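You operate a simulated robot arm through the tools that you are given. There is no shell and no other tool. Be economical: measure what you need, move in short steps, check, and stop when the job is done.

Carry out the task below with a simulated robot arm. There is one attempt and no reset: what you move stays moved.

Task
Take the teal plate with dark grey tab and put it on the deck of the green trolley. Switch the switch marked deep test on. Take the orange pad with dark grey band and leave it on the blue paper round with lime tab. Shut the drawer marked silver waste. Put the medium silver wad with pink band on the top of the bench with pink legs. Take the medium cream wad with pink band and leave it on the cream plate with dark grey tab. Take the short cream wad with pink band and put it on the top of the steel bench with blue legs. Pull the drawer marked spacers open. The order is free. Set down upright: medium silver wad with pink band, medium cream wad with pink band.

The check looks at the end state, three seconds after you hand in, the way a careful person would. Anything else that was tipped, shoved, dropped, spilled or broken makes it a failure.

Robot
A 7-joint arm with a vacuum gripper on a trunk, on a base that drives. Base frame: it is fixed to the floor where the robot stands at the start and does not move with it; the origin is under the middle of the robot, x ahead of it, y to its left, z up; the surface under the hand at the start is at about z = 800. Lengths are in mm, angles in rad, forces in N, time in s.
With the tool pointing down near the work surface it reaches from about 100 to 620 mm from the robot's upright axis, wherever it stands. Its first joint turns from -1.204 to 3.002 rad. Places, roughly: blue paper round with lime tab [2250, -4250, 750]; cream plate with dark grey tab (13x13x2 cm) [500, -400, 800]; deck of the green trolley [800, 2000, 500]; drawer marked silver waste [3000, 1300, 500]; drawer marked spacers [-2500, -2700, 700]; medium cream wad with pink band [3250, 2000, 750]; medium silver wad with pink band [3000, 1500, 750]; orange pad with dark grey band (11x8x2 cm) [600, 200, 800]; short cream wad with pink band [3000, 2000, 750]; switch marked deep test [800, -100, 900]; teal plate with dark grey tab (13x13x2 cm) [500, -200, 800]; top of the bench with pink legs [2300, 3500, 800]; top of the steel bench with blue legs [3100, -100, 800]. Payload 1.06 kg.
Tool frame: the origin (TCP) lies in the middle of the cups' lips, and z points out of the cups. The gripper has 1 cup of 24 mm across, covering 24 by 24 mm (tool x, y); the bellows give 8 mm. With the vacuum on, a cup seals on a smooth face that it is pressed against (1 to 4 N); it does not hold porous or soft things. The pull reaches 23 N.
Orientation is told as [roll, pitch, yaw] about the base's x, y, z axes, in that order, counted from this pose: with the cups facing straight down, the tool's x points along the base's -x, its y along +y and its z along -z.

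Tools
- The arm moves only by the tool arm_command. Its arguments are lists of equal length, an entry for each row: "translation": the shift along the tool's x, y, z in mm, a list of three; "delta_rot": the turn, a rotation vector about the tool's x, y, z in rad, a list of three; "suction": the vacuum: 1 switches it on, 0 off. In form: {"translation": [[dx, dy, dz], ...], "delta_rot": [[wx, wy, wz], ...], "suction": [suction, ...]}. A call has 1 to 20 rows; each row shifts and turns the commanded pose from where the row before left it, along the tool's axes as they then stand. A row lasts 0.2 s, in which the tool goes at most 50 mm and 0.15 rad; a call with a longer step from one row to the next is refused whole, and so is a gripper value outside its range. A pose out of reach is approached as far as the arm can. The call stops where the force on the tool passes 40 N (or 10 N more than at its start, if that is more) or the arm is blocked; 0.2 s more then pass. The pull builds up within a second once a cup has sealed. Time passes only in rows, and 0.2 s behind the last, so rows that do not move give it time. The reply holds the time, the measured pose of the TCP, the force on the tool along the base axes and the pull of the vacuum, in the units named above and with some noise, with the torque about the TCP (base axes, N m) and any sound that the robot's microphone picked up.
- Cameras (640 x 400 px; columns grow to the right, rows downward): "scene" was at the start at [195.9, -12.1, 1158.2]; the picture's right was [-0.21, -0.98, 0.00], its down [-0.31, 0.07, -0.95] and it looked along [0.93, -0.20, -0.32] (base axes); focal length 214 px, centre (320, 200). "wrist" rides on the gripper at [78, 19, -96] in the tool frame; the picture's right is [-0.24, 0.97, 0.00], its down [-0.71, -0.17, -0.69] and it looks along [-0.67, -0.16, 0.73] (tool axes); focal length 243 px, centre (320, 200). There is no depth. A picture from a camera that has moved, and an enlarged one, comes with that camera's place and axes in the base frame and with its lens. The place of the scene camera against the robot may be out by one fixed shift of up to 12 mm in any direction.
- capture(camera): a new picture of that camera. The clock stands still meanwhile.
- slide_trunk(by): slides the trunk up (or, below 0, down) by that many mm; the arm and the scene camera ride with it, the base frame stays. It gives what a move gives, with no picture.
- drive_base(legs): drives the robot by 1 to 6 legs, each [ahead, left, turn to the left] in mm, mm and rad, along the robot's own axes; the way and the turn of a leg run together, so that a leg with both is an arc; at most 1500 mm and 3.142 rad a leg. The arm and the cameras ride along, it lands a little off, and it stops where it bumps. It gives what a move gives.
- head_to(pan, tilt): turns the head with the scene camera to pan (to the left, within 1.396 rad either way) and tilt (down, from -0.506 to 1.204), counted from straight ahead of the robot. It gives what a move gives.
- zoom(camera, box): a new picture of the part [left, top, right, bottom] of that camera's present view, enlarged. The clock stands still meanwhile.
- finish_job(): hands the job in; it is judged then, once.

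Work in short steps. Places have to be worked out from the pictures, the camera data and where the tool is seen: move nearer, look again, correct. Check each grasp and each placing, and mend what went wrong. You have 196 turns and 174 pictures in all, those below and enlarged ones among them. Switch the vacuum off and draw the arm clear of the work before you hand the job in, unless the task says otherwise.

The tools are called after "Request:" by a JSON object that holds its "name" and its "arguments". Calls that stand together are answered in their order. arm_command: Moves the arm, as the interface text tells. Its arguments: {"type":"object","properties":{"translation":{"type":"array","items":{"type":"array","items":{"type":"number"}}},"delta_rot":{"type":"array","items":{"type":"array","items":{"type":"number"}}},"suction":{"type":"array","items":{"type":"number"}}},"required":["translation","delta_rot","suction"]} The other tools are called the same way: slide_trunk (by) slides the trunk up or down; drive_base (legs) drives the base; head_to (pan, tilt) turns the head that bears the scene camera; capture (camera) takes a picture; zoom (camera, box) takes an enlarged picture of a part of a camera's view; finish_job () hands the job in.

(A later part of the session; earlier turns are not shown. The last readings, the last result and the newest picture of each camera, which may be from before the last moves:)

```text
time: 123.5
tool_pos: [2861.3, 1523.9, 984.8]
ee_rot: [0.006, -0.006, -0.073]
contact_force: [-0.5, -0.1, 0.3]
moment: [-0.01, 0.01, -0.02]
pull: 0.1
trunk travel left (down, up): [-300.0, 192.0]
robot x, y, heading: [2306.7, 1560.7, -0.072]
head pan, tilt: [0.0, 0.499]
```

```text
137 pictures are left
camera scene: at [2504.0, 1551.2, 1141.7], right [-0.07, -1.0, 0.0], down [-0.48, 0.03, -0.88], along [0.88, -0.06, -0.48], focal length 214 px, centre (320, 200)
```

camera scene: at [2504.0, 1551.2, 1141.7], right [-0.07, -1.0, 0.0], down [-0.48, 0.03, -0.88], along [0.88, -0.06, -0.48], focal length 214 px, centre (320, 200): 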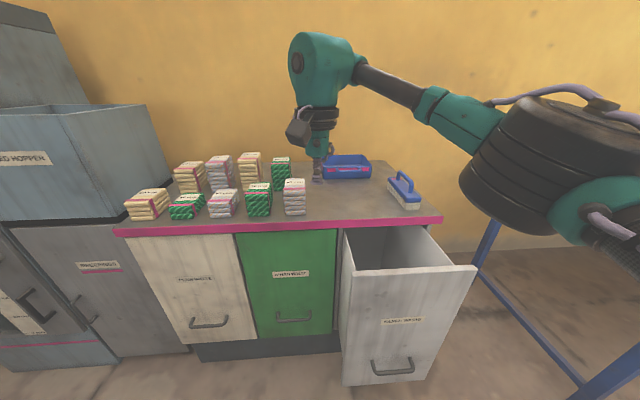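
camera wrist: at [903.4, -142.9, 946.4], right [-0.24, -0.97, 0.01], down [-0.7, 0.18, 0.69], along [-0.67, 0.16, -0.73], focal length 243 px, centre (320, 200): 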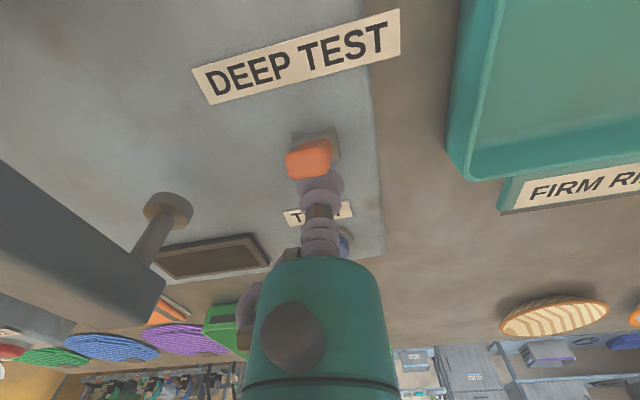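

The open drawer on the right is the silver waste one. I zoom at the wads and the labels.

Request:
{"name": "zoom", "arguments": {"camera": "scene", "box": [115, 140, 315, 230]}}

Request:
{"name": "zoom", "arguments": {"camera": "scene", "box": [320, 210, 480, 390]}}

Request:
{"name": "capture", "arguments": {"camera": "wrist"}}

```text
3.20 times, centred on (215, 185) of scene
camera zoom: at [2504.0, 1551.2, 1141.7], right [-0.07, -1.0, 0.0], down [-0.48, 0.03, -0.88], along [0.88, -0.06, -0.48], focal length 686 px, centre (656, 248)
```

zoom: 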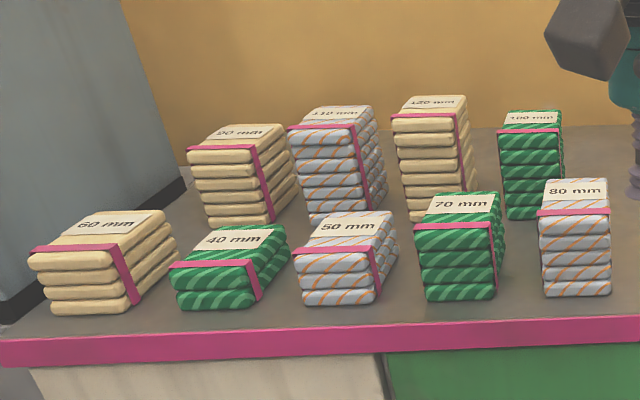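

```text
2.22 times, centred on (400, 300) of scene
camera zoom: at [2504.0, 1551.2, 1141.7], right [-0.07, -1.0, 0.0], down [-0.48, 0.03, -0.88], along [0.88, -0.06, -0.48], focal length 477 px, centre (142, -22)
```

zoom: 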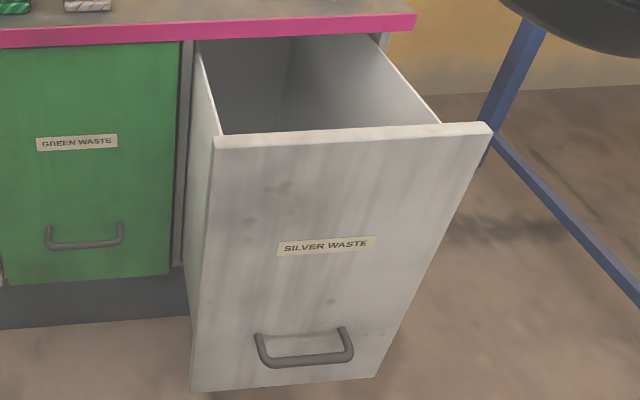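

```text
134 pictures are left
camera wrist: at [2784.3, 1549.4, 1080.5], right [0.3, 0.95, 0.01], down [0.69, -0.23, 0.69], along [0.66, -0.2, -0.73], focal length 243 px, centre (320, 200)
```

wrist: 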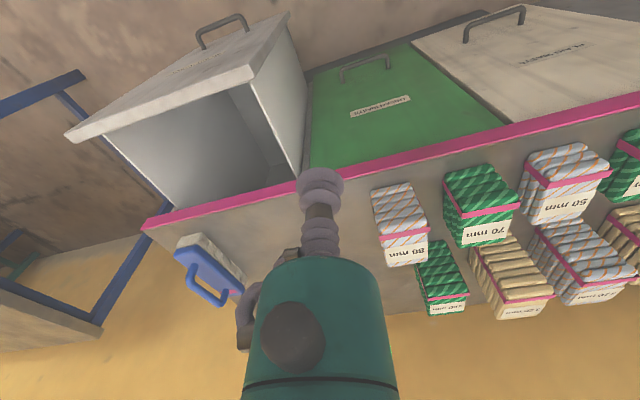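

The wads are labelled: medium silver is 80 mm, medium cream 90 mm, short cream 60 mm. First I'll shut the drawer: back up a bit, stand in front of it and straighten.

Request:
{"name": "drive_base", "arguments": {"legs": [[-150, 0, 0.072], [0, -270, 0]]}}

Request:
{"name": "capture", "arguments": {"camera": "scene"}}

Request:
{"name": "capture", "arguments": {"camera": "wrist"}}

```text
time: 127.4
tool_pos: [2713.4, 1301.2, 985.8]
ee_rot: [0.006, -0.003, 0.002]
contact_force: [0.2, 0.0, 0.5]
moment: [-0.01, 0.03, -0.01]
pull: 0.0
trunk travel left (down, up): [-300.0, 192.0]
robot x, y, heading: [2162.6, 1294.4, -0.002]
head pan, tilt: [0.0, 0.499]
```

```text
133 pictures are left
camera scene: at [2356.4, 1302.8, 1141.7], right [0.0, -1.0, 0.0], down [-0.48, 0.0, -0.88], along [0.88, 0.0, -0.48], focal length 214 px, centre (320, 200)
```

scene: 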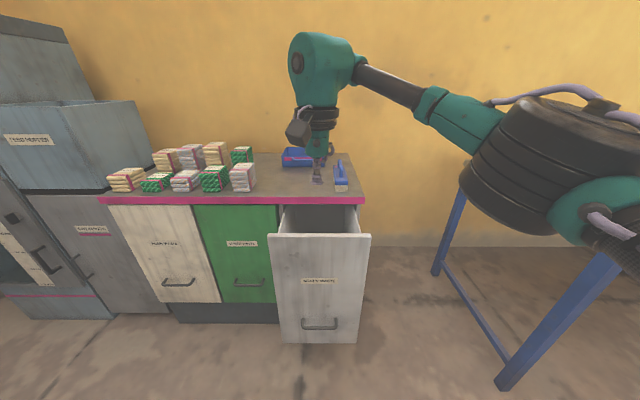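

```text
132 pictures are left
camera wrist: at [2635.7, 1321.7, 1080.6], right [0.23, 0.97, 0.01], down [0.71, -0.17, 0.69], along [0.67, -0.16, -0.73], focal length 243 px, centre (320, 200)
```

wrist: 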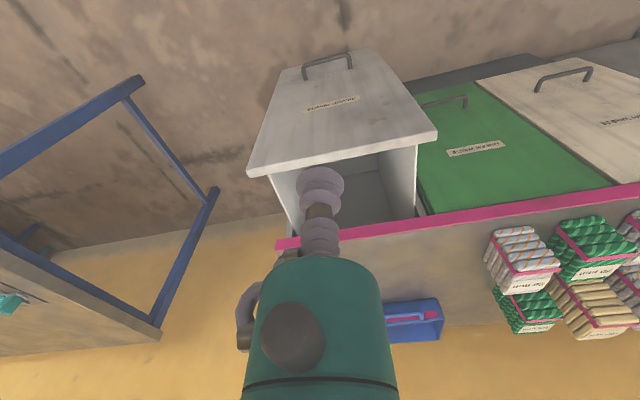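

Drawer panel stands at x≈2905, y≈1300, top z≈723. I lower the trunk and tilt the tool to face forward.

Request:
{"name": "slide_trunk", "arguments": {"by": -250}}

Request:
{"name": "arm_command", "arguments": {"translation": [[0, 0, 0], [0, 0, 0], [0, 0, 0], [0, 0, 0], [0, 0, 0], [0, 0, 0], [0, 0, 0], [0, 0, 0], [0, 0, 0], [0, 0, 0]], "delta_rot": [[0, -0.14, 0], [0, -0.14, 0], [0, -0.14, 0], [0, -0.14, 0], [0, -0.14, 0], [0, -0.14, 0], [0, -0.14, 0], [0, -0.14, 0], [0, -0.14, 0], [0, -0.14, 0]], "suction": [0, 0, 0, 0, 0, 0, 0, 0, 0, 0]}}

Request:
{"name": "capture", "arguments": {"camera": "scene"}}

```text
time: 130.0
tool_pos: [2713.0, 1302.1, 735.8]
ee_rot: [0.005, -0.005, 0.003]
contact_force: [0.7, -1.0, -0.5]
moment: [0.0, 0.0, -0.04]
pull: 0.0
trunk travel left (down, up): [-50.0, 442.0]
robot x, y, heading: [2159.7, 1292.2, 0.001]
head pan, tilt: [0.0, 0.499]
```

```text
time: 132.2
tool_pos: [2716.0, 1300.4, 736.1]
ee_rot: [0.039, -1.407, -0.038]
contact_force: [0.2, -0.7, -0.8]
moment: [0.0, -0.02, 0.02]
pull: 0.0
trunk travel left (down, up): [-50.0, 442.0]
robot x, y, heading: [2158.6, 1293.6, 0.001]
head pan, tilt: [0.0, 0.499]
```

```text
131 pictures are left
camera scene: at [2434.8, 1303.1, 874.3], right [0.0, -1.0, 0.0], down [-0.48, 0.0, -0.88], along [0.88, 0.0, -0.48], focal length 214 px, centre (320, 200)
```

scene: 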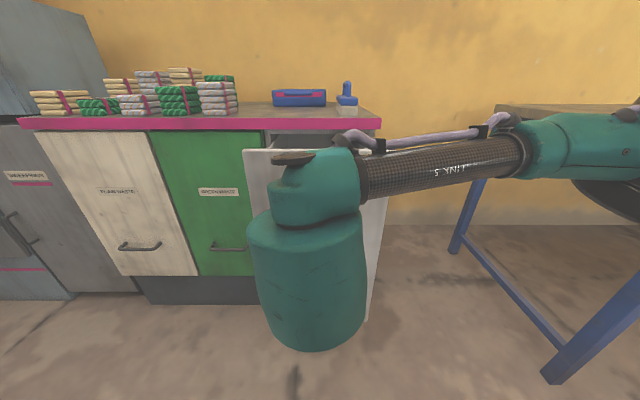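

The tool faces forward. I lower it by about 80 mm, drive 150 mm ahead, and then push with the arm.

Request:
{"name": "arm_command", "arguments": {"translation": [[40, 0, 0], [40, 0, 0]], "delta_rot": [[0, 0, 0], [0, 0, 0]], "suction": [0, 0]}}

Request:
{"name": "drive_base", "arguments": {"legs": [[150, 0, 0]]}}

Request:
{"name": "arm_command", "arguments": {"translation": [[0, 0, 10], [0, 0, 10], [0, 0, 10], [0, 0, 10], [0, 0, 10], [0, 0, 10], [0, 0, 10], [0, 0, 10]], "delta_rot": [[0, 0, 0], [0, 0, 0], [0, 0, 0], [0, 0, 0], [0, 0, 0], [0, 0, 0], [0, 0, 0], [0, 0, 0]], "suction": [0, 0, 0, 0, 0, 0, 0, 0]}}

Request:
{"name": "capture", "arguments": {"camera": "scene"}}

```text
time: 132.8
tool_pos: [2702.2, 1303.0, 655.7]
ee_rot: [0.039, -1.406, -0.037]
contact_force: [-0.2, 0.1, 0.9]
moment: [-0.02, -0.01, -0.02]
pull: 0.0
trunk travel left (down, up): [-50.0, 442.0]
robot x, y, heading: [2158.9, 1297.8, 0.004]
head pan, tilt: [0.0, 0.499]
```

```text
time: 134.2
tool_pos: [2852.8, 1304.0, 655.1]
ee_rot: [0.035, -1.404, -0.031]
contact_force: [-0.3, -0.6, 0.2]
moment: [-0.01, 0.01, 0.02]
pull: 0.1
trunk travel left (down, up): [-50.0, 442.0]
robot x, y, heading: [2310.6, 1295.4, 0.008]
head pan, tilt: [0.0, 0.499]
```

```text
time: 136.0
tool_pos: [2932.7, 1307.1, 641.1]
ee_rot: [0.036, -1.403, -0.032]
contact_force: [-0.8, 1.0, 0.5]
moment: [0.0, -0.02, 0.03]
pull: 0.2
trunk travel left (down, up): [-50.0, 442.0]
robot x, y, heading: [2313.5, 1295.0, 0.008]
head pan, tilt: [0.0, 0.499]
```

```text
130 pictures are left
camera scene: at [2585.9, 1304.3, 874.3], right [0.0, -1.0, 0.0], down [-0.48, 0.0, -0.88], along [0.88, 0.0, -0.48], focal length 214 px, centre (320, 200)
```

scene: 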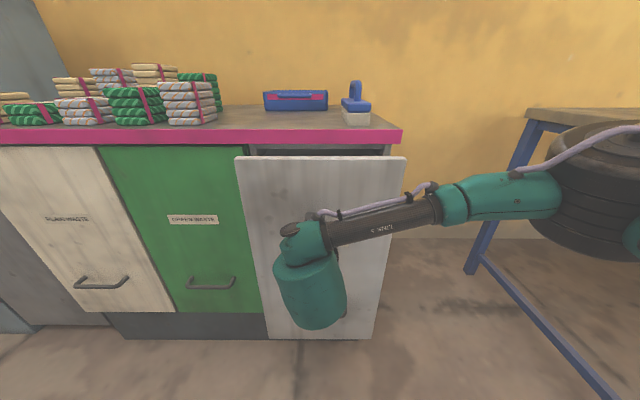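

No contact yet; I keep pushing forward in 8 mm steps with a touch upward compensation.

Request:
{"name": "arm_command", "arguments": {"translation": [[-1, 0, 8], [-1, 0, 8], [-1, 0, 8], [-1, 0, 8], [-1, 0, 8], [-1, 0, 8], [-1, 0, 8], [-1, 0, 8], [-1, 0, 8], [-1, 0, 8]], "delta_rot": [[0, 0, 0], [0, 0, 0], [0, 0, 0], [0, 0, 0], [0, 0, 0], [0, 0, 0], [0, 0, 0], [0, 0, 0], [0, 0, 0], [0, 0, 0]], "suction": [0, 0, 0, 0, 0, 0, 0, 0, 0, 0]}}

Request:
{"name": "capture", "arguments": {"camera": "scene"}}

```text
time: 138.2
tool_pos: [3012.1, 1305.8, 637.4]
ee_rot: [0.034, -1.404, -0.028]
contact_force: [-0.4, -0.3, -0.3]
moment: [0.02, -0.02, 0.0]
pull: 0.0
trunk travel left (down, up): [-50.0, 442.0]
robot x, y, heading: [2313.4, 1292.5, 0.005]
head pan, tilt: [0.0, 0.499]
```

```text
129 pictures are left
camera scene: at [2585.8, 1304.3, 874.3], right [0.0, -1.0, 0.0], down [-0.48, 0.0, -0.88], along [0.88, 0.0, -0.48], focal length 214 px, centre (320, 200)
```

scene: 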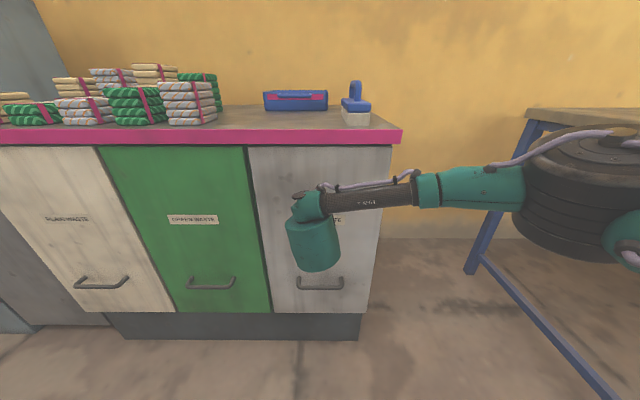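

It appears flush; I press a little more to make sure it has reached its stop.

Request:
{"name": "arm_command", "arguments": {"translation": [[-1, 0, 5], [-1, 0, 5], [0, 0, 4], [0, 0, 4], [0, 0, 4]], "delta_rot": [[0, 0, 0], [0, 0, 0], [0, 0, 0], [0, 0, 0], [0, 0, 0]], "suction": [0, 0, 0, 0, 0]}}

Request:
{"name": "zoom", "arguments": {"camera": "scene", "box": [220, 120, 420, 340]}}

```text
time: 139.1
tool_pos: [3022.3, 1306.8, 635.8]
ee_rot: [0.039, -1.396, -0.032]
contact_force: [-19.1, -3.9, 4.1]
moment: [0.14, -0.01, 0.12]
pull: 0.0
trunk travel left (down, up): [-50.0, 442.0]
robot x, y, heading: [2313.3, 1295.8, 0.004]
head pan, tilt: [0.0, 0.499]
stopped in row 4: the force on the tool passed its limit at 46 N (the readings are from after the stop); the commanded pose is now the measured one
```

```text
1.82 times, centred on (320, 230) of scene
camera zoom: at [2583.6, 1303.6, 874.8], right [0.0, -1.0, 0.0], down [-0.48, 0.0, -0.88], along [0.88, 0.0, -0.48], focal length 390 px, centre (320, 146)
```

zoom: 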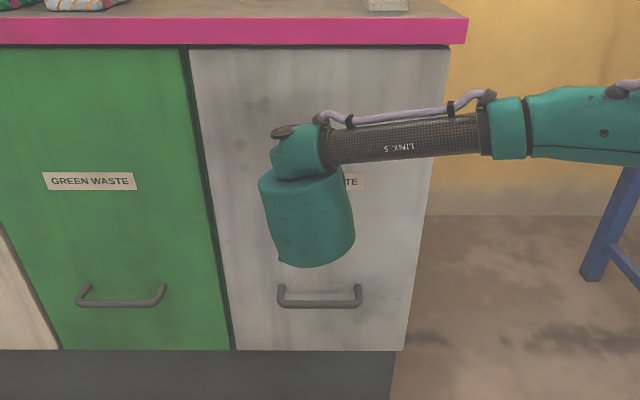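

The drawer is shut. I withdraw, turn the tool down again, and raise.

Request:
{"name": "arm_command", "arguments": {"translation": [[0, 0, -40], [0, 0, -40], [0, 0, -40], [0, 0, -40], [-40, 0, 0], [-40, 0, 0]], "delta_rot": [[0, 0, 0], [0, 0, 0], [0, 0, 0], [0, 0, 0], [0, 0, 0], [0, 0, 0]], "suction": [0, 0, 0, 0, 0, 0]}}

Request:
{"name": "drive_base", "arguments": {"legs": [[-150, 0, 0]]}}

Request:
{"name": "arm_command", "arguments": {"translation": [[0, 0, 0], [0, 0, 0], [0, 0, 0], [0, 0, 0], [0, 0, 0], [0, 0, 0], [0, 0, 0], [0, 0, 0], [0, 0, 0], [0, 0, 0]], "delta_rot": [[0, 0.14, 0], [0, 0.14, 0], [0, 0.14, 0], [0, 0.14, 0], [0, 0.14, 0], [0, 0.14, 0], [0, 0.14, 0], [0, 0.14, 0], [0, 0.14, 0], [0, 0.14, 0]], "suction": [0, 0, 0, 0, 0, 0, 0, 0, 0, 0]}}

Request:
{"name": "slide_trunk", "arguments": {"by": 250}}

Request:
{"name": "capture", "arguments": {"camera": "scene"}}

```text
time: 140.5
tool_pos: [2881.2, 1309.1, 738.3]
ee_rot: [0.029, -1.395, -0.02]
contact_force: [0.8, -0.3, 0.4]
moment: [0.02, 0.0, 0.0]
pull: 0.0
trunk travel left (down, up): [-50.0, 442.0]
robot x, y, heading: [2315.2, 1297.2, -0.0]
head pan, tilt: [0.0, 0.499]
```

```text
time: 141.8
tool_pos: [2735.2, 1308.8, 738.5]
ee_rot: [0.035, -1.394, -0.023]
contact_force: [0.5, 0.0, -1.2]
moment: [-0.01, -0.04, 0.0]
pull: 0.1
trunk travel left (down, up): [-50.0, 442.0]
robot x, y, heading: [2162.3, 1294.3, 0.012]
head pan, tilt: [0.0, 0.499]
```

```text
time: 144.1
tool_pos: [2734.5, 1309.2, 739.2]
ee_rot: [0.008, 0.008, 0.007]
contact_force: [-0.3, -0.1, -0.3]
moment: [0.0, -0.01, 0.0]
pull: 0.1
trunk travel left (down, up): [-50.0, 442.0]
robot x, y, heading: [2165.9, 1296.1, 0.009]
head pan, tilt: [0.0, 0.499]
```

```text
time: 146.6
tool_pos: [2734.6, 1309.8, 987.9]
ee_rot: [0.005, 0.006, 0.005]
contact_force: [0.1, 0.0, 0.2]
moment: [-0.03, 0.01, 0.05]
pull: 0.0
trunk travel left (down, up): [-300.0, 192.0]
robot x, y, heading: [2164.4, 1293.4, 0.003]
head pan, tilt: [0.0, 0.499]
```

```text
127 pictures are left
camera scene: at [2360.5, 1303.2, 1141.7], right [0.01, -1.0, 0.0], down [-0.48, 0.0, -0.88], along [0.88, 0.0, -0.48], focal length 214 px, centre (320, 200)
```

scene: 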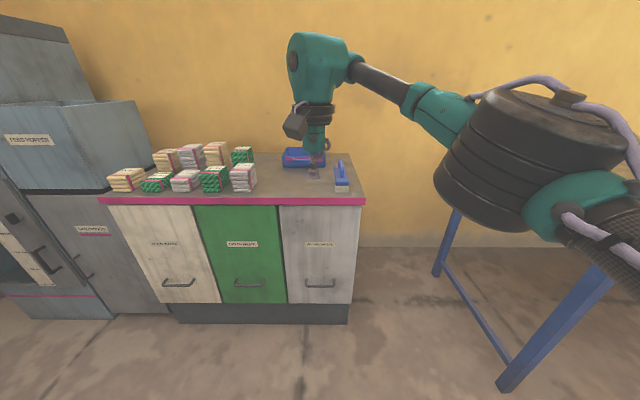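

Drawer closed flush. Now I drive so the tool comes over the 80 mm silver wad (about y 1580).

Request:
{"name": "drive_base", "arguments": {"legs": [[0, 270, 0], [350, 0, 0]]}}

Request:
{"name": "capture", "arguments": {"camera": "wrist"}}

Request:
{"name": "capture", "arguments": {"camera": "scene"}}

```text
time: 151.5
tool_pos: [3088.8, 1583.2, 988.7]
ee_rot: [0.004, 0.005, 0.016]
contact_force: [-1.1, 0.1, 0.2]
moment: [-0.03, 0.01, 0.01]
pull: 0.0
trunk travel left (down, up): [-300.0, 192.0]
robot x, y, heading: [2516.3, 1564.2, 0.015]
head pan, tilt: [0.0, 0.499]
```

```text
126 pictures are left
camera wrist: at [3012.5, 1601.8, 1084.8], right [0.22, 0.98, 0.0], down [0.71, -0.16, 0.68], along [0.66, -0.15, -0.73], focal length 243 px, centre (320, 200)
```

wrist: 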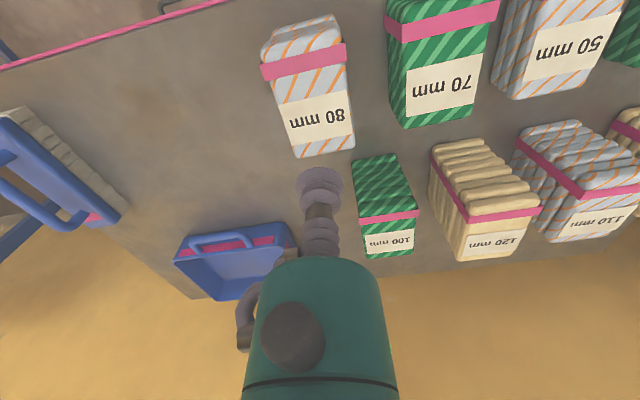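

```text
125 pictures are left
camera scene: at [2715.1, 1573.9, 1141.6], right [0.01, -1.0, 0.0], down [-0.48, -0.01, -0.88], along [0.88, 0.01, -0.48], focal length 214 px, centre (320, 200)
```

scene: 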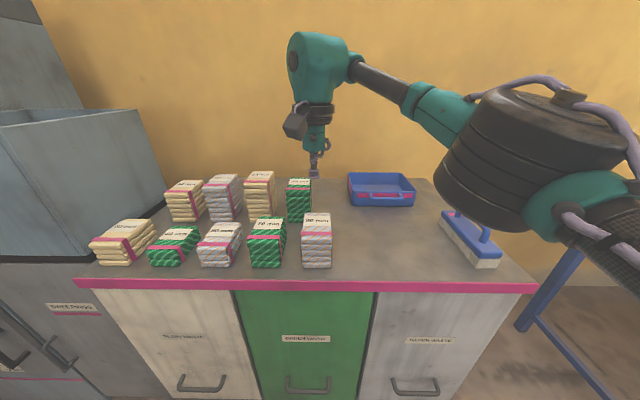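

The 80 mm wad's label (smooth patch) lies around x≈3112, y≈1575; I aim at (3108,1575) and descend toward z≈865.

Request:
{"name": "arm_command", "arguments": {"translation": [[-19, -8, 0], [0, 0, 45], [0, 0, 45], [0, 0, 20], [0, 0, 8]], "delta_rot": [[0, 0, 0], [0, 0, 0], [0, 0, 0], [0, 0, 0], [0, 0, 0]], "suction": [0, 0, 0, 0, 0]}}

Request:
{"name": "capture", "arguments": {"camera": "wrist"}}

```text
time: 152.7
tool_pos: [3109.3, 1578.2, 871.9]
ee_rot: [0.009, 0.0, 0.016]
contact_force: [3.4, 0.3, 13.8]
moment: [-0.03, 0.14, 0.0]
pull: 0.0
trunk travel left (down, up): [-300.0, 192.0]
robot x, y, heading: [2519.2, 1560.2, 0.014]
head pan, tilt: [0.0, 0.499]
```

```text
124 pictures are left
camera wrist: at [3032.4, 1596.8, 967.3], right [0.22, 0.98, 0.01], down [0.71, -0.17, 0.68], along [0.67, -0.14, -0.73], focal length 243 px, centre (320, 200)
```

wrist: 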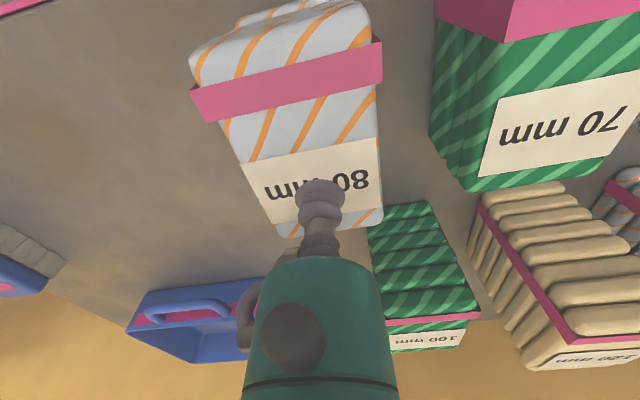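

Already touching the label at z≈872, so the counter is near 800. I switch the vacuum on and check the seal.

Request:
{"name": "arm_command", "arguments": {"translation": [[0, 0, 0], [0, 0, 0], [0, 0, 0], [0, 0, 0], [0, 0, 0]], "delta_rot": [[0, 0, 0], [0, 0, 0], [0, 0, 0], [0, 0, 0], [0, 0, 0]], "suction": [1, 1, 1, 1, 1]}}

```text
time: 153.9
tool_pos: [3107.9, 1578.5, 870.6]
ee_rot: [0.007, 0.002, 0.016]
contact_force: [10.2, 1.8, 26.2]
moment: [0.01, 0.21, -0.06]
pull: 23.0
trunk travel left (down, up): [-300.0, 192.0]
robot x, y, heading: [2518.1, 1565.0, 0.012]
head pan, tilt: [0.0, 0.499]
```

Sealed. I lift slowly and look.

Request:
{"name": "arm_command", "arguments": {"translation": [[0, 0, -4], [0, 0, -6], [0, 0, -10], [0, 0, -20], [0, 0, -30], [0, 0, -30], [0, 0, -20]], "delta_rot": [[0, 0, 0], [0, 0, 0], [0, 0, 0], [0, 0, 0], [0, 0, 0], [0, 0, 0], [0, 0, 0]], "suction": [1, 1, 1, 1, 1, 1, 1]}}

Request:
{"name": "capture", "arguments": {"camera": "scene"}}

Request:
{"name": "capture", "arguments": {"camera": "wrist"}}

```text
time: 155.5
tool_pos: [3108.7, 1574.6, 991.7]
ee_rot: [0.005, 0.004, 0.017]
contact_force: [-0.7, 0.0, -1.7]
moment: [0.01, -0.01, -0.03]
pull: 22.9
trunk travel left (down, up): [-300.0, 192.0]
robot x, y, heading: [2518.7, 1562.2, 0.021]
head pan, tilt: [0.0, 0.499]
```

```text
123 pictures are left
camera scene: at [2714.8, 1574.0, 1141.7], right [0.01, -1.0, 0.0], down [-0.48, -0.01, -0.88], along [0.88, 0.01, -0.48], focal length 214 px, centre (320, 200)
```

scene: 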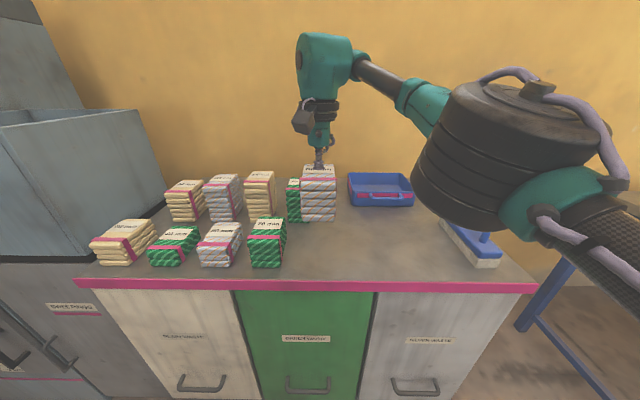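

```text
122 pictures are left
camera wrist: at [3032.1, 1593.3, 1087.8], right [0.22, 0.98, 0.0], down [0.71, -0.16, 0.68], along [0.66, -0.15, -0.73], focal length 243 px, centre (320, 200)
```

wrist: 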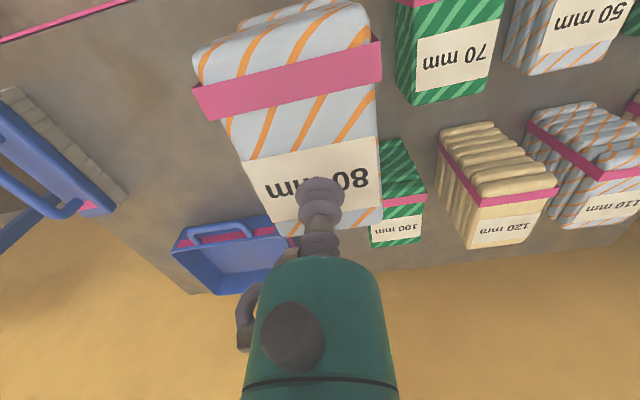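

The wad is held upright. I back off, turn to +y and drive toward the bench with pink legs.

Request:
{"name": "drive_base", "arguments": {"legs": [[-400, 0, 0], [0, 0, 1.555], [800, -150, 0]]}}

Request:
{"name": "capture", "arguments": {"camera": "scene"}}

```text
time: 165.6
tool_pos: [2307.9, 2935.8, 991.7]
ee_rot: [0.004, 0.004, 1.538]
contact_force: [0.0, 0.8, -0.3]
moment: [0.0, 0.01, 0.01]
pull: 23.3
trunk travel left (down, up): [-300.0, 192.0]
robot x, y, heading: [2294.2, 2348.7, 1.537]
head pan, tilt: [0.0, 0.499]
```

```text
121 pictures are left
camera scene: at [2300.3, 2545.0, 1141.7], right [1.0, -0.04, 0.0], down [-0.02, -0.48, -0.88], along [0.03, 0.88, -0.48], focal length 214 px, centre (320, 200)
```

scene: 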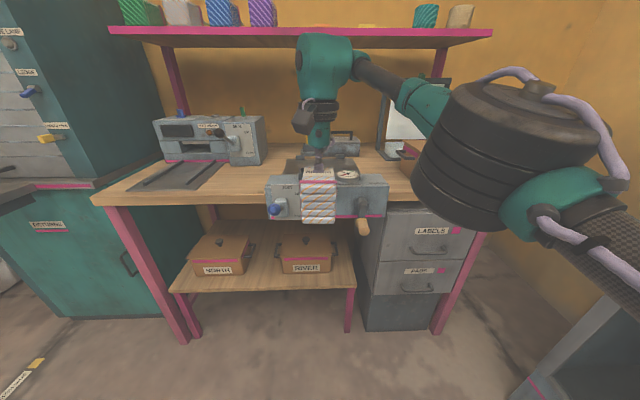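

I need a free spot on this bench; I zoom in.

Request:
{"name": "zoom", "arguments": {"camera": "scene", "box": [90, 90, 410, 260]}}

Request:
{"name": "capture", "arguments": {"camera": "wrist"}}

```text
2.00 times, centred on (250, 175) of scene
camera zoom: at [2300.3, 2545.0, 1141.7], right [1.0, -0.04, 0.0], down [-0.02, -0.48, -0.88], along [0.03, 0.88, -0.48], focal length 429 px, centre (460, 250)
```

zoom: 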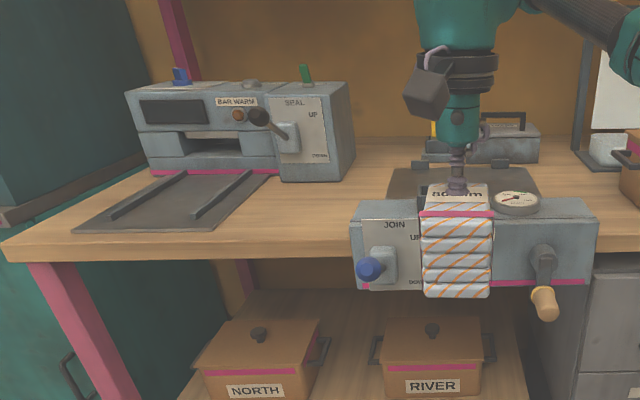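

```text
119 pictures are left
camera wrist: at [2288.3, 2859.6, 1087.4], right [-0.96, 0.27, 0.0], down [0.2, 0.71, 0.68], along [0.18, 0.66, -0.73], focal length 243 px, centre (320, 200)
```

wrist: 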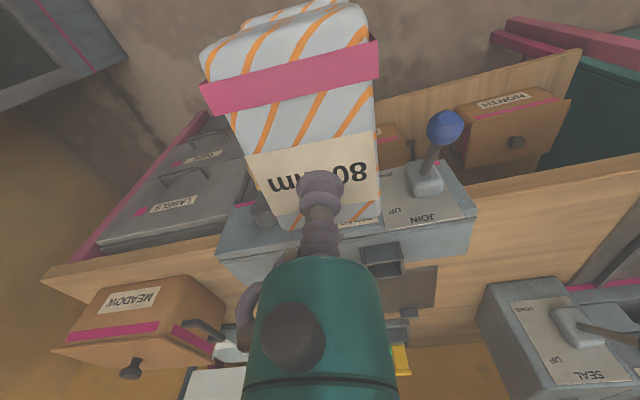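

A free patch of wood lies between the mat and the JOIN device, around (1990,3360). I move left and closer, then look with the wrist camera.

Request:
{"name": "drive_base", "arguments": {"legs": [[0, 290, 0.034], [270, 0, 0]]}}

Request:
{"name": "capture", "arguments": {"camera": "wrist"}}

Request:
{"name": "capture", "arguments": {"camera": "scene"}}

```text
time: 170.3
tool_pos: [1989.6, 3208.9, 991.4]
ee_rot: [0.005, 0.005, 1.571]
contact_force: [-0.3, 0.1, -0.8]
moment: [0.02, 0.02, 0.02]
pull: 22.9
trunk travel left (down, up): [-300.0, 192.0]
robot x, y, heading: [1993.4, 2613.8, 1.572]
head pan, tilt: [0.0, 0.499]
```

```text
118 pictures are left
camera wrist: at [1973.6, 3133.2, 1087.3], right [-0.97, 0.23, 0.0], down [0.17, 0.71, 0.68], along [0.16, 0.66, -0.73], focal length 243 px, centre (320, 200)
```

wrist: 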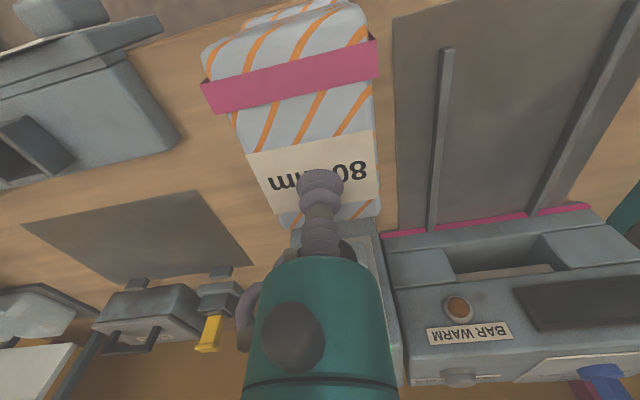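

```text
117 pictures are left
camera scene: at [1996.5, 2819.1, 1141.6], right [1.0, 0.0, 0.0], down [0.0, -0.48, -0.88], along [0.0, 0.88, -0.48], focal length 214 px, centre (320, 200)
```

scene: 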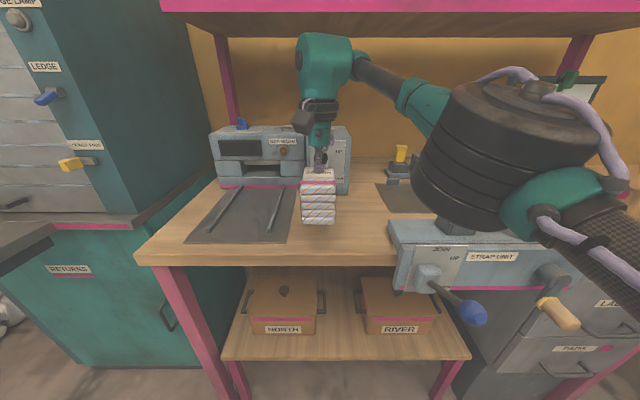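

Free wood spans x≈1915–2150; bench front y≈3165. I bring the cup to about (2020,3290) by driving, then start lowering.

Request:
{"name": "drive_base", "arguments": {"legs": [[80, -30, 0]]}}

Request:
{"name": "arm_command", "arguments": {"translation": [[0, 0, 25], [0, 0, 25]], "delta_rot": [[0, 0, 0], [0, 0, 0]], "suction": [1, 1]}}

Request:
{"name": "capture", "arguments": {"camera": "scene"}}

Request:
{"name": "capture", "arguments": {"camera": "wrist"}}

```text
time: 171.3
tool_pos: [2004.9, 3244.9, 991.4]
ee_rot: [0.006, 0.036, 1.586]
contact_force: [2.7, -7.8, 0.3]
moment: [0.08, 0.04, 0.02]
pull: 0.1
trunk travel left (down, up): [-300.0, 192.0]
robot x, y, heading: [2015.0, 2660.7, 1.57]
head pan, tilt: [0.0, 0.499]
stopped in leg 1: the force on the tool passed its limit at 110 N (the readings are from after the stop); the commanded pose is now the measured one
```

```text
time: 171.8
tool_pos: [2005.1, 3237.7, 967.0]
ee_rot: [0.009, 0.038, 1.597]
contact_force: [8.7, -27.1, 13.7]
moment: [0.68, 0.21, -0.01]
pull: 0.0
trunk travel left (down, up): [-300.0, 192.0]
robot x, y, heading: [2011.1, 2660.4, 1.566]
head pan, tilt: [0.0, 0.499]
stopped in row 2: the force on the tool passed its limit at 47 N (the readings are from after the stop); the commanded pose is now the measured one
```

```text
116 pictures are left
camera scene: at [2015.5, 2858.1, 1142.6], right [1.0, 0.0, 0.0], down [0.0, -0.48, -0.88], along [0.0, 0.88, -0.48], focal length 214 px, centre (320, 200)
```

scene: 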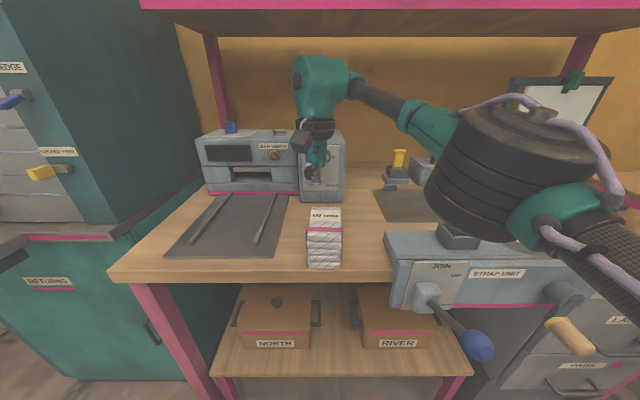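

```text
115 pictures are left
camera wrist: at [1989.5, 3164.1, 1064.8], right [-0.98, 0.21, 0.0], down [0.16, 0.74, 0.66], along [0.14, 0.64, -0.76], focal length 243 px, centre (320, 200)
```

wrist: 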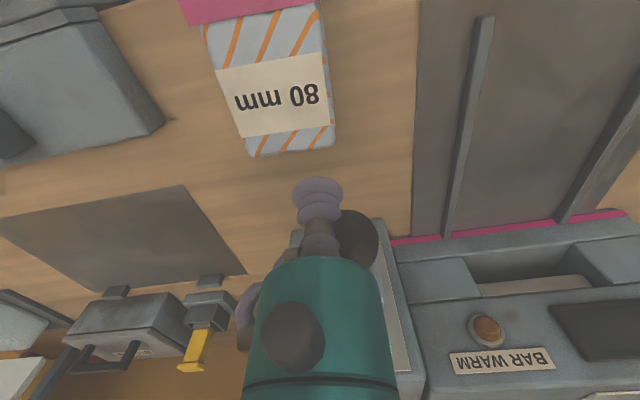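

The tool bumped the SEAL device and the wad dropped, but it stands upright on the bench. I back the tool away carefully above it.

Request:
{"name": "arm_command", "arguments": {"translation": [[15, 0, 0], [20, 0, -5], [30, 0, -15], [30, 0, -15]], "delta_rot": [[0, 0, 0], [0, 0, 0], [0, 0, 0], [0, 0, 0]], "suction": [0, 0, 0, 0]}}

Request:
{"name": "zoom", "arguments": {"camera": "scene", "box": [180, 100, 380, 290]}}

Request:
{"name": "capture", "arguments": {"camera": "wrist"}}

```text
time: 172.8
tool_pos: [2006.2, 3148.6, 1001.5]
ee_rot: [0.008, 0.039, 1.592]
contact_force: [0.0, -1.1, -0.9]
moment: [-0.02, 0.0, 0.0]
pull: 0.1
trunk travel left (down, up): [-300.0, 192.0]
robot x, y, heading: [2008.3, 2662.8, 1.567]
head pan, tilt: [0.0, 0.499]
```

```text
2.11 times, centred on (280, 195) of scene
camera zoom: at [2014.0, 2862.9, 1141.7], right [1.0, 0.0, 0.0], down [0.0, -0.48, -0.88], along [0.0, 0.88, -0.48], focal length 452 px, centre (404, 210)
```

zoom: 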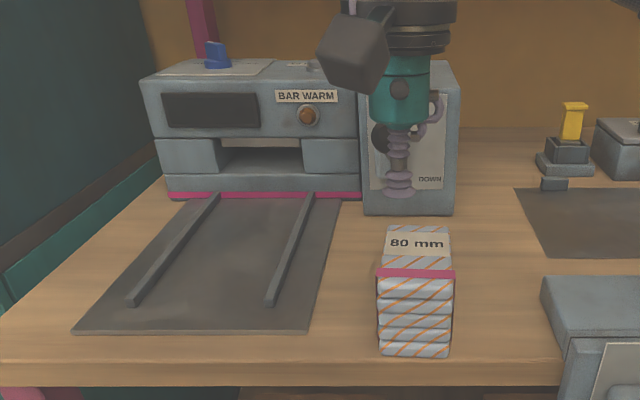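

```text
113 pictures are left
camera wrist: at [1991.8, 3075.0, 1099.8], right [-0.98, 0.21, 0.0], down [0.16, 0.74, 0.65], along [0.14, 0.64, -0.76], focal length 243 px, centre (320, 200)
```

wrist: 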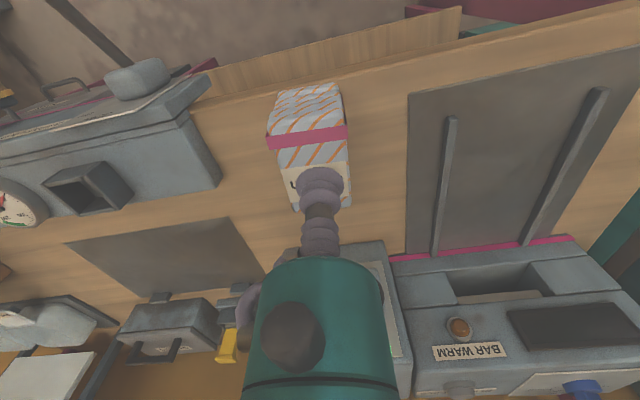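

The wad stands squarely on the bench. I back away to check the SEAL lever, which may have been touched.

Request:
{"name": "drive_base", "arguments": {"legs": [[-200, 0, 0]]}}

Request:
{"name": "arm_command", "arguments": {"translation": [[0, -40, 0], [0, -40, 0], [0, -40, 0], [0, -40, 0]], "delta_rot": [[0, 0, 0], [0, 0, 0], [0, 0, 0], [0, 0, 0]], "suction": [0, 0, 0, 0]}}

Request:
{"name": "zoom", "arguments": {"camera": "scene", "box": [180, 80, 380, 260]}}

```text
time: 174.4
tool_pos: [2007.3, 2949.3, 1001.1]
ee_rot: [0.006, 0.04, 1.594]
contact_force: [0.1, 1.3, 0.0]
moment: [0.01, 0.01, 0.0]
pull: 0.1
trunk travel left (down, up): [-300.0, 192.0]
robot x, y, heading: [2008.9, 2465.7, 1.569]
head pan, tilt: [0.0, 0.499]
```

```text
time: 175.4
tool_pos: [2164.6, 2951.8, 998.7]
ee_rot: [0.006, 0.041, 1.593]
contact_force: [0.5, 0.9, 0.2]
moment: [0.0, 0.01, -0.04]
pull: 0.2
trunk travel left (down, up): [-300.0, 192.0]
robot x, y, heading: [2005.6, 2465.6, 1.567]
head pan, tilt: [0.0, 0.499]
```

```text
2.22 times, centred on (280, 170) of scene
camera zoom: at [2013.8, 2664.1, 1141.7], right [1.0, 0.0, 0.0], down [0.0, -0.48, -0.88], along [0.0, 0.88, -0.48], focal length 477 px, centre (409, 267)
```

zoom: 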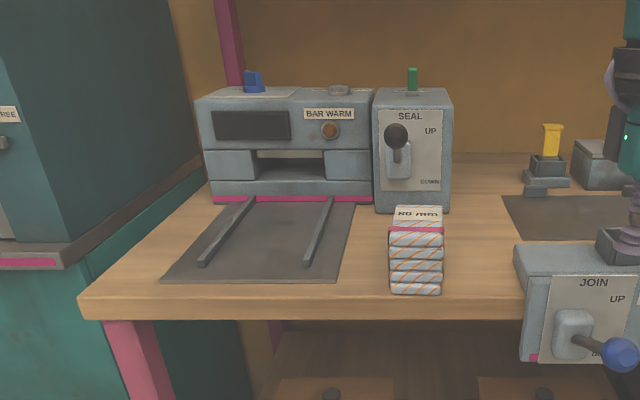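

The SEAL lever still stands UP as before and nothing else changed, so the silver wad is done. I level the tool and drive back to the wads.

Request:
{"name": "arm_command", "arguments": {"translation": [[0, 40, 0], [0, 40, 0], [0, 40, 0], [0, 40, 0]], "delta_rot": [[0.006, -0.041, 0.025], [0, 0, 0], [0, 0, 0], [0, 0, 0]], "suction": [0, 0, 0, 0]}}

Request:
{"name": "drive_base", "arguments": {"legs": [[-200, 0, 0], [0, 0, -1.567], [0, -230, 0], [550, 0, 0]]}}

Request:
{"name": "capture", "arguments": {"camera": "wrist"}}

Request:
{"name": "capture", "arguments": {"camera": "scene"}}

```text
time: 176.4
tool_pos: [2006.4, 2951.4, 998.3]
ee_rot: [0.0, 0.0, 1.569]
contact_force: [0.6, 0.2, 0.3]
moment: [0.0, 0.0, -0.02]
pull: 0.0
trunk travel left (down, up): [-300.0, 192.0]
robot x, y, heading: [2007.5, 2464.5, 1.567]
head pan, tilt: [0.0, 0.499]
```

```text
time: 186.9
tool_pos: [3043.3, 2019.7, 998.6]
ee_rot: [0.0, 0.001, -0.013]
contact_force: [0.0, -0.1, 0.6]
moment: [0.0, -0.04, 0.0]
pull: 0.0
trunk travel left (down, up): [-300.0, 192.0]
robot x, y, heading: [2553.4, 2020.7, -0.011]
head pan, tilt: [0.0, 0.499]
```

```text
111 pictures are left
camera wrist: at [2965.7, 2040.9, 1094.1], right [0.25, 0.97, 0.0], down [0.71, -0.18, 0.69], along [0.66, -0.17, -0.73], focal length 243 px, centre (320, 200)
```

wrist: 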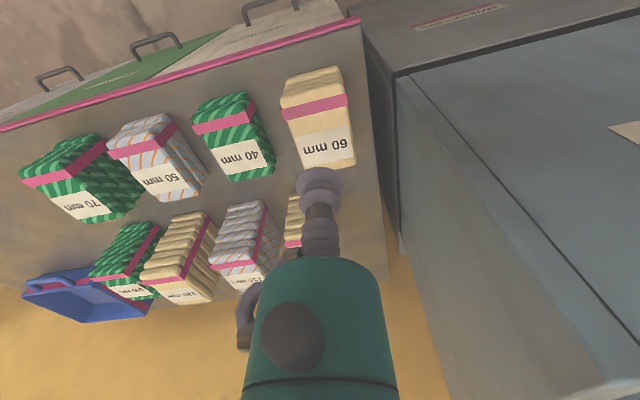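

```text
110 pictures are left
camera scene: at [2750.4, 2026.6, 1141.7], right [-0.01, -1.0, 0.0], down [-0.48, 0.01, -0.88], along [0.88, -0.01, -0.48], focal length 214 px, centre (320, 200)
```

scene: 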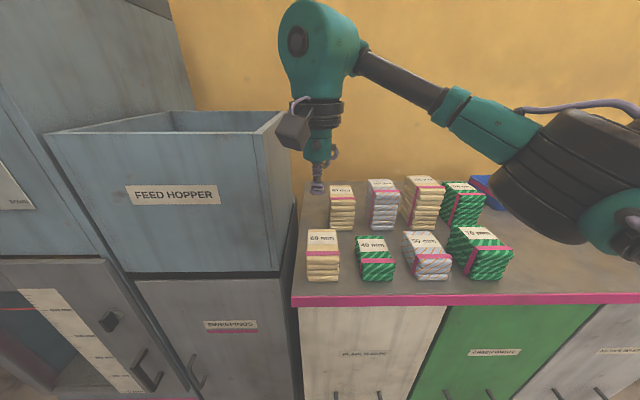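

The 60 mm wad's label is at about (3103,2014), with the hopper wall some 40 mm beside the tool's camera box. I move over and go down to just above.

Request:
{"name": "arm_command", "arguments": {"translation": [[-30, -3, 0], [-28, -3, 0], [0, 0, 40], [0, 0, 40], [0, 0, 35], [0, 0, 10]], "delta_rot": [[0, 0, 0], [0, 0, 0], [0, 0, 0], [0, 0, 0], [0, 0, 0], [0, 0, 0]], "suction": [0, 0, 0, 0, 0, 0]}}

Request:
{"name": "capture", "arguments": {"camera": "wrist"}}

```text
time: 188.3
tool_pos: [3099.7, 2012.1, 872.6]
ee_rot: [0.0, -0.002, -0.013]
contact_force: [-0.1, 0.3, 0.2]
moment: [-0.05, 0.01, -0.02]
pull: 0.0
trunk travel left (down, up): [-300.0, 192.0]
robot x, y, heading: [2554.3, 2020.3, -0.013]
head pan, tilt: [0.0, 0.499]
```

```text
109 pictures are left
camera wrist: at [3022.7, 2032.4, 968.0], right [0.25, 0.97, 0.0], down [0.71, -0.18, 0.69], along [0.66, -0.17, -0.73], focal length 243 px, centre (320, 200)
```

wrist: 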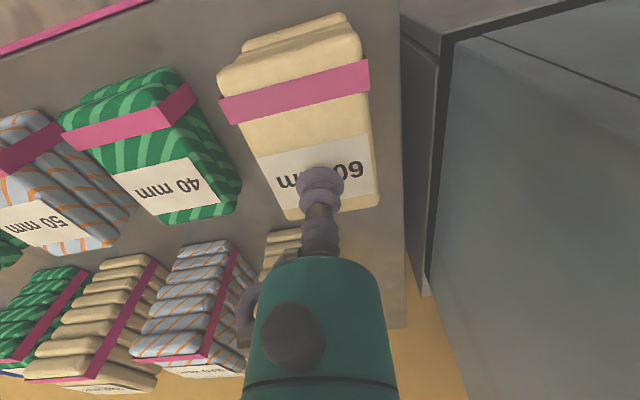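

Centred on the label; I lower in 3 mm steps with the vacuum on.

Request:
{"name": "arm_command", "arguments": {"translation": [[0, 0, 4], [0, 0, 3], [0, 0, 3], [0, 0, 3], [0, 0, 3], [0, 0, 2], [0, 0, 0], [0, 0, 0]], "delta_rot": [[0, 0, 0], [0, 0, 0], [0, 0, 0], [0, 0, 0], [0, 0, 0], [0, 0, 0], [0, 0, 0], [0, 0, 0]], "suction": [1, 1, 1, 1, 1, 1, 1, 1]}}

```text
time: 190.1
tool_pos: [3100.6, 2012.8, 855.7]
ee_rot: [0.003, 0.0, -0.014]
contact_force: [6.2, 0.7, 16.1]
moment: [-0.04, 0.05, -0.05]
pull: 22.7
trunk travel left (down, up): [-300.0, 192.0]
robot x, y, heading: [2556.1, 2020.2, -0.013]
head pan, tilt: [0.0, 0.499]
```

Sealed. I lift and carry it back and right toward the steel bench.

Request:
{"name": "arm_command", "arguments": {"translation": [[0, 0, -4], [0, 0, -8], [0, 0, -20], [0, 0, -40], [0, 0, -40], [0, 0, -35]], "delta_rot": [[0, 0, 0], [0, 0, 0], [0, 0, 0], [0, 0, 0], [0, 0, 0], [0, 0, 0]], "suction": [1, 1, 1, 1, 1, 1]}}

Request:
{"name": "drive_base", "arguments": {"legs": [[-450, 0, 0.013], [0, -1500, 0], [0, -400, 0]]}}

Request:
{"name": "capture", "arguments": {"camera": "scene"}}

Request:
{"name": "capture", "arguments": {"camera": "wrist"}}

```text
time: 191.5
tool_pos: [3101.6, 2014.1, 1003.4]
ee_rot: [0.001, -0.001, -0.012]
contact_force: [0.5, 0.1, -0.8]
moment: [0.0, -0.01, 0.01]
pull: 23.1
trunk travel left (down, up): [-300.0, 192.0]
robot x, y, heading: [2554.2, 2016.6, -0.01]
head pan, tilt: [0.0, 0.499]
```

```text
time: 210.8
tool_pos: [2672.8, 132.3, 1003.2]
ee_rot: [0.002, 0.0, 0.017]
contact_force: [-0.9, -0.7, -1.2]
moment: [-0.01, -0.01, -0.01]
pull: 22.6
trunk travel left (down, up): [-300.0, 192.0]
robot x, y, heading: [2127.3, 122.3, 0.018]
head pan, tilt: [0.0, 0.499]
```

```text
108 pictures are left
camera scene: at [2321.2, 134.2, 1141.7], right [0.02, -1.0, 0.0], down [-0.48, -0.01, -0.88], along [0.88, 0.02, -0.48], focal length 214 px, centre (320, 200)
```

scene: 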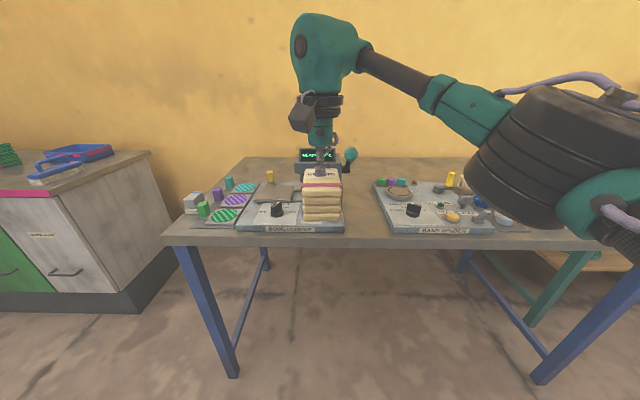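

```text
107 pictures are left
camera wrist: at [2595.6, 151.8, 1098.5], right [0.22, 0.98, 0.0], down [0.71, -0.16, 0.69], along [0.67, -0.15, -0.73], focal length 243 px, centre (320, 200)
```

wrist: 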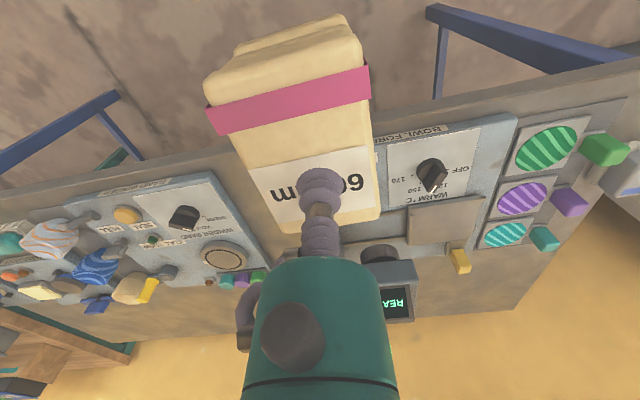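

There's a gap about 115 mm wide between the two panels, around y≈28. I drive so the wad comes over it at x≈2880.

Request:
{"name": "drive_base", "arguments": {"legs": [[0, -104, -0.018], [205, 0, 0]]}}

Request:
{"name": "capture", "arguments": {"camera": "scene"}}

Request:
{"name": "capture", "arguments": {"camera": "wrist"}}

```text
time: 213.6
tool_pos: [2882.1, 15.5, 1002.5]
ee_rot: [0.001, 0.0, -0.005]
contact_force: [0.4, 0.9, -0.6]
moment: [0.01, 0.06, -0.03]
pull: 22.6
trunk travel left (down, up): [-300.0, 192.0]
robot x, y, heading: [2333.1, 16.2, -0.007]
head pan, tilt: [0.0, 0.499]
```

```text
106 pictures are left
camera scene: at [2529.7, 24.1, 1141.6], right [0.0, -1.0, 0.0], down [-0.48, 0.0, -0.88], along [0.88, 0.0, -0.48], focal length 214 px, centre (320, 200)
```

scene: 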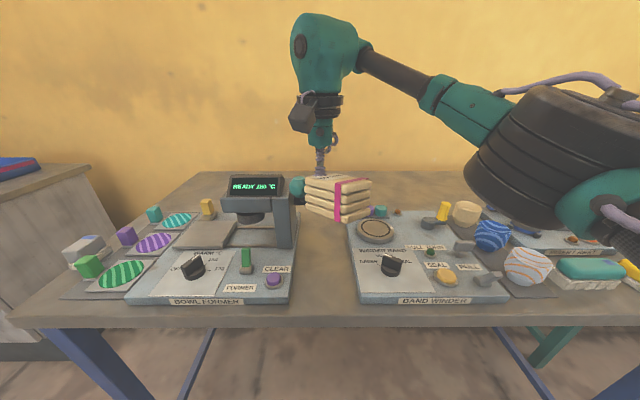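

```text
105 pictures are left
camera wrist: at [2804.6, 35.6, 1098.2], right [0.24, 0.97, 0.0], down [0.71, -0.17, 0.69], along [0.67, -0.16, -0.73], focal length 243 px, centre (320, 200)
```

wrist: 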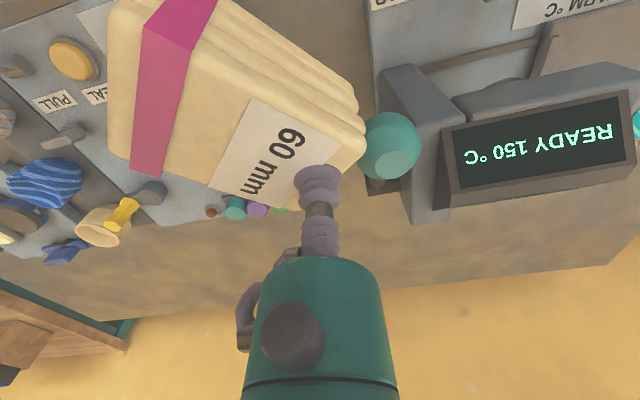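

The wad brushed the bowl former's teal lever ball and turned on the cup, but it's still held and the ball seems unmoved. I raise the trunk to clear it and look again.

Request:
{"name": "slide_trunk", "arguments": {"by": 90}}

Request:
{"name": "capture", "arguments": {"camera": "wrist"}}

Request:
{"name": "capture", "arguments": {"camera": "scene"}}

```text
time: 214.8
tool_pos: [2881.8, 14.6, 1091.8]
ee_rot: [-0.001, -0.001, -0.005]
contact_force: [-0.1, 0.3, -1.1]
moment: [0.02, 0.03, 0.0]
pull: 23.1
trunk travel left (down, up): [-390.0, 102.0]
robot x, y, heading: [2333.6, 16.9, -0.004]
head pan, tilt: [0.0, 0.499]
```

```text
104 pictures are left
camera wrist: at [2804.6, 35.6, 1187.9], right [0.24, 0.97, 0.0], down [0.71, -0.17, 0.69], along [0.67, -0.16, -0.73], focal length 243 px, centre (320, 200)
```

wrist: 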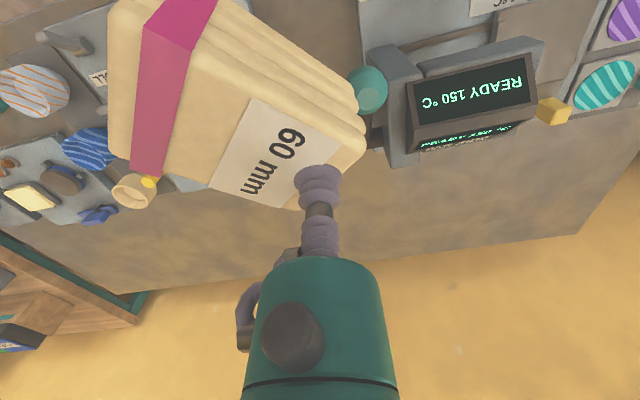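

```text
103 pictures are left
camera scene: at [2506.3, 24.2, 1233.7], right [0.0, -1.0, 0.0], down [-0.48, 0.0, -0.88], along [0.88, 0.0, -0.48], focal length 214 px, centre (320, 200)
```

scene: 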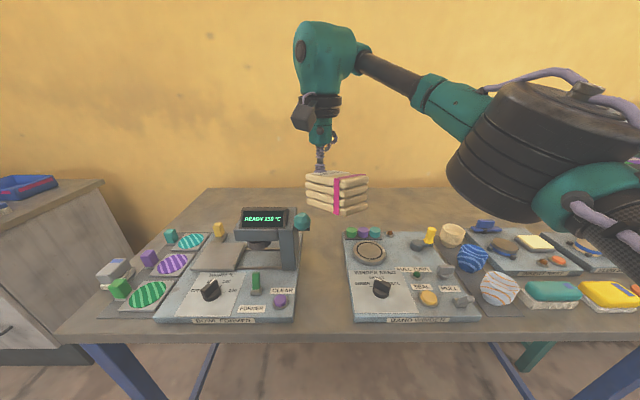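

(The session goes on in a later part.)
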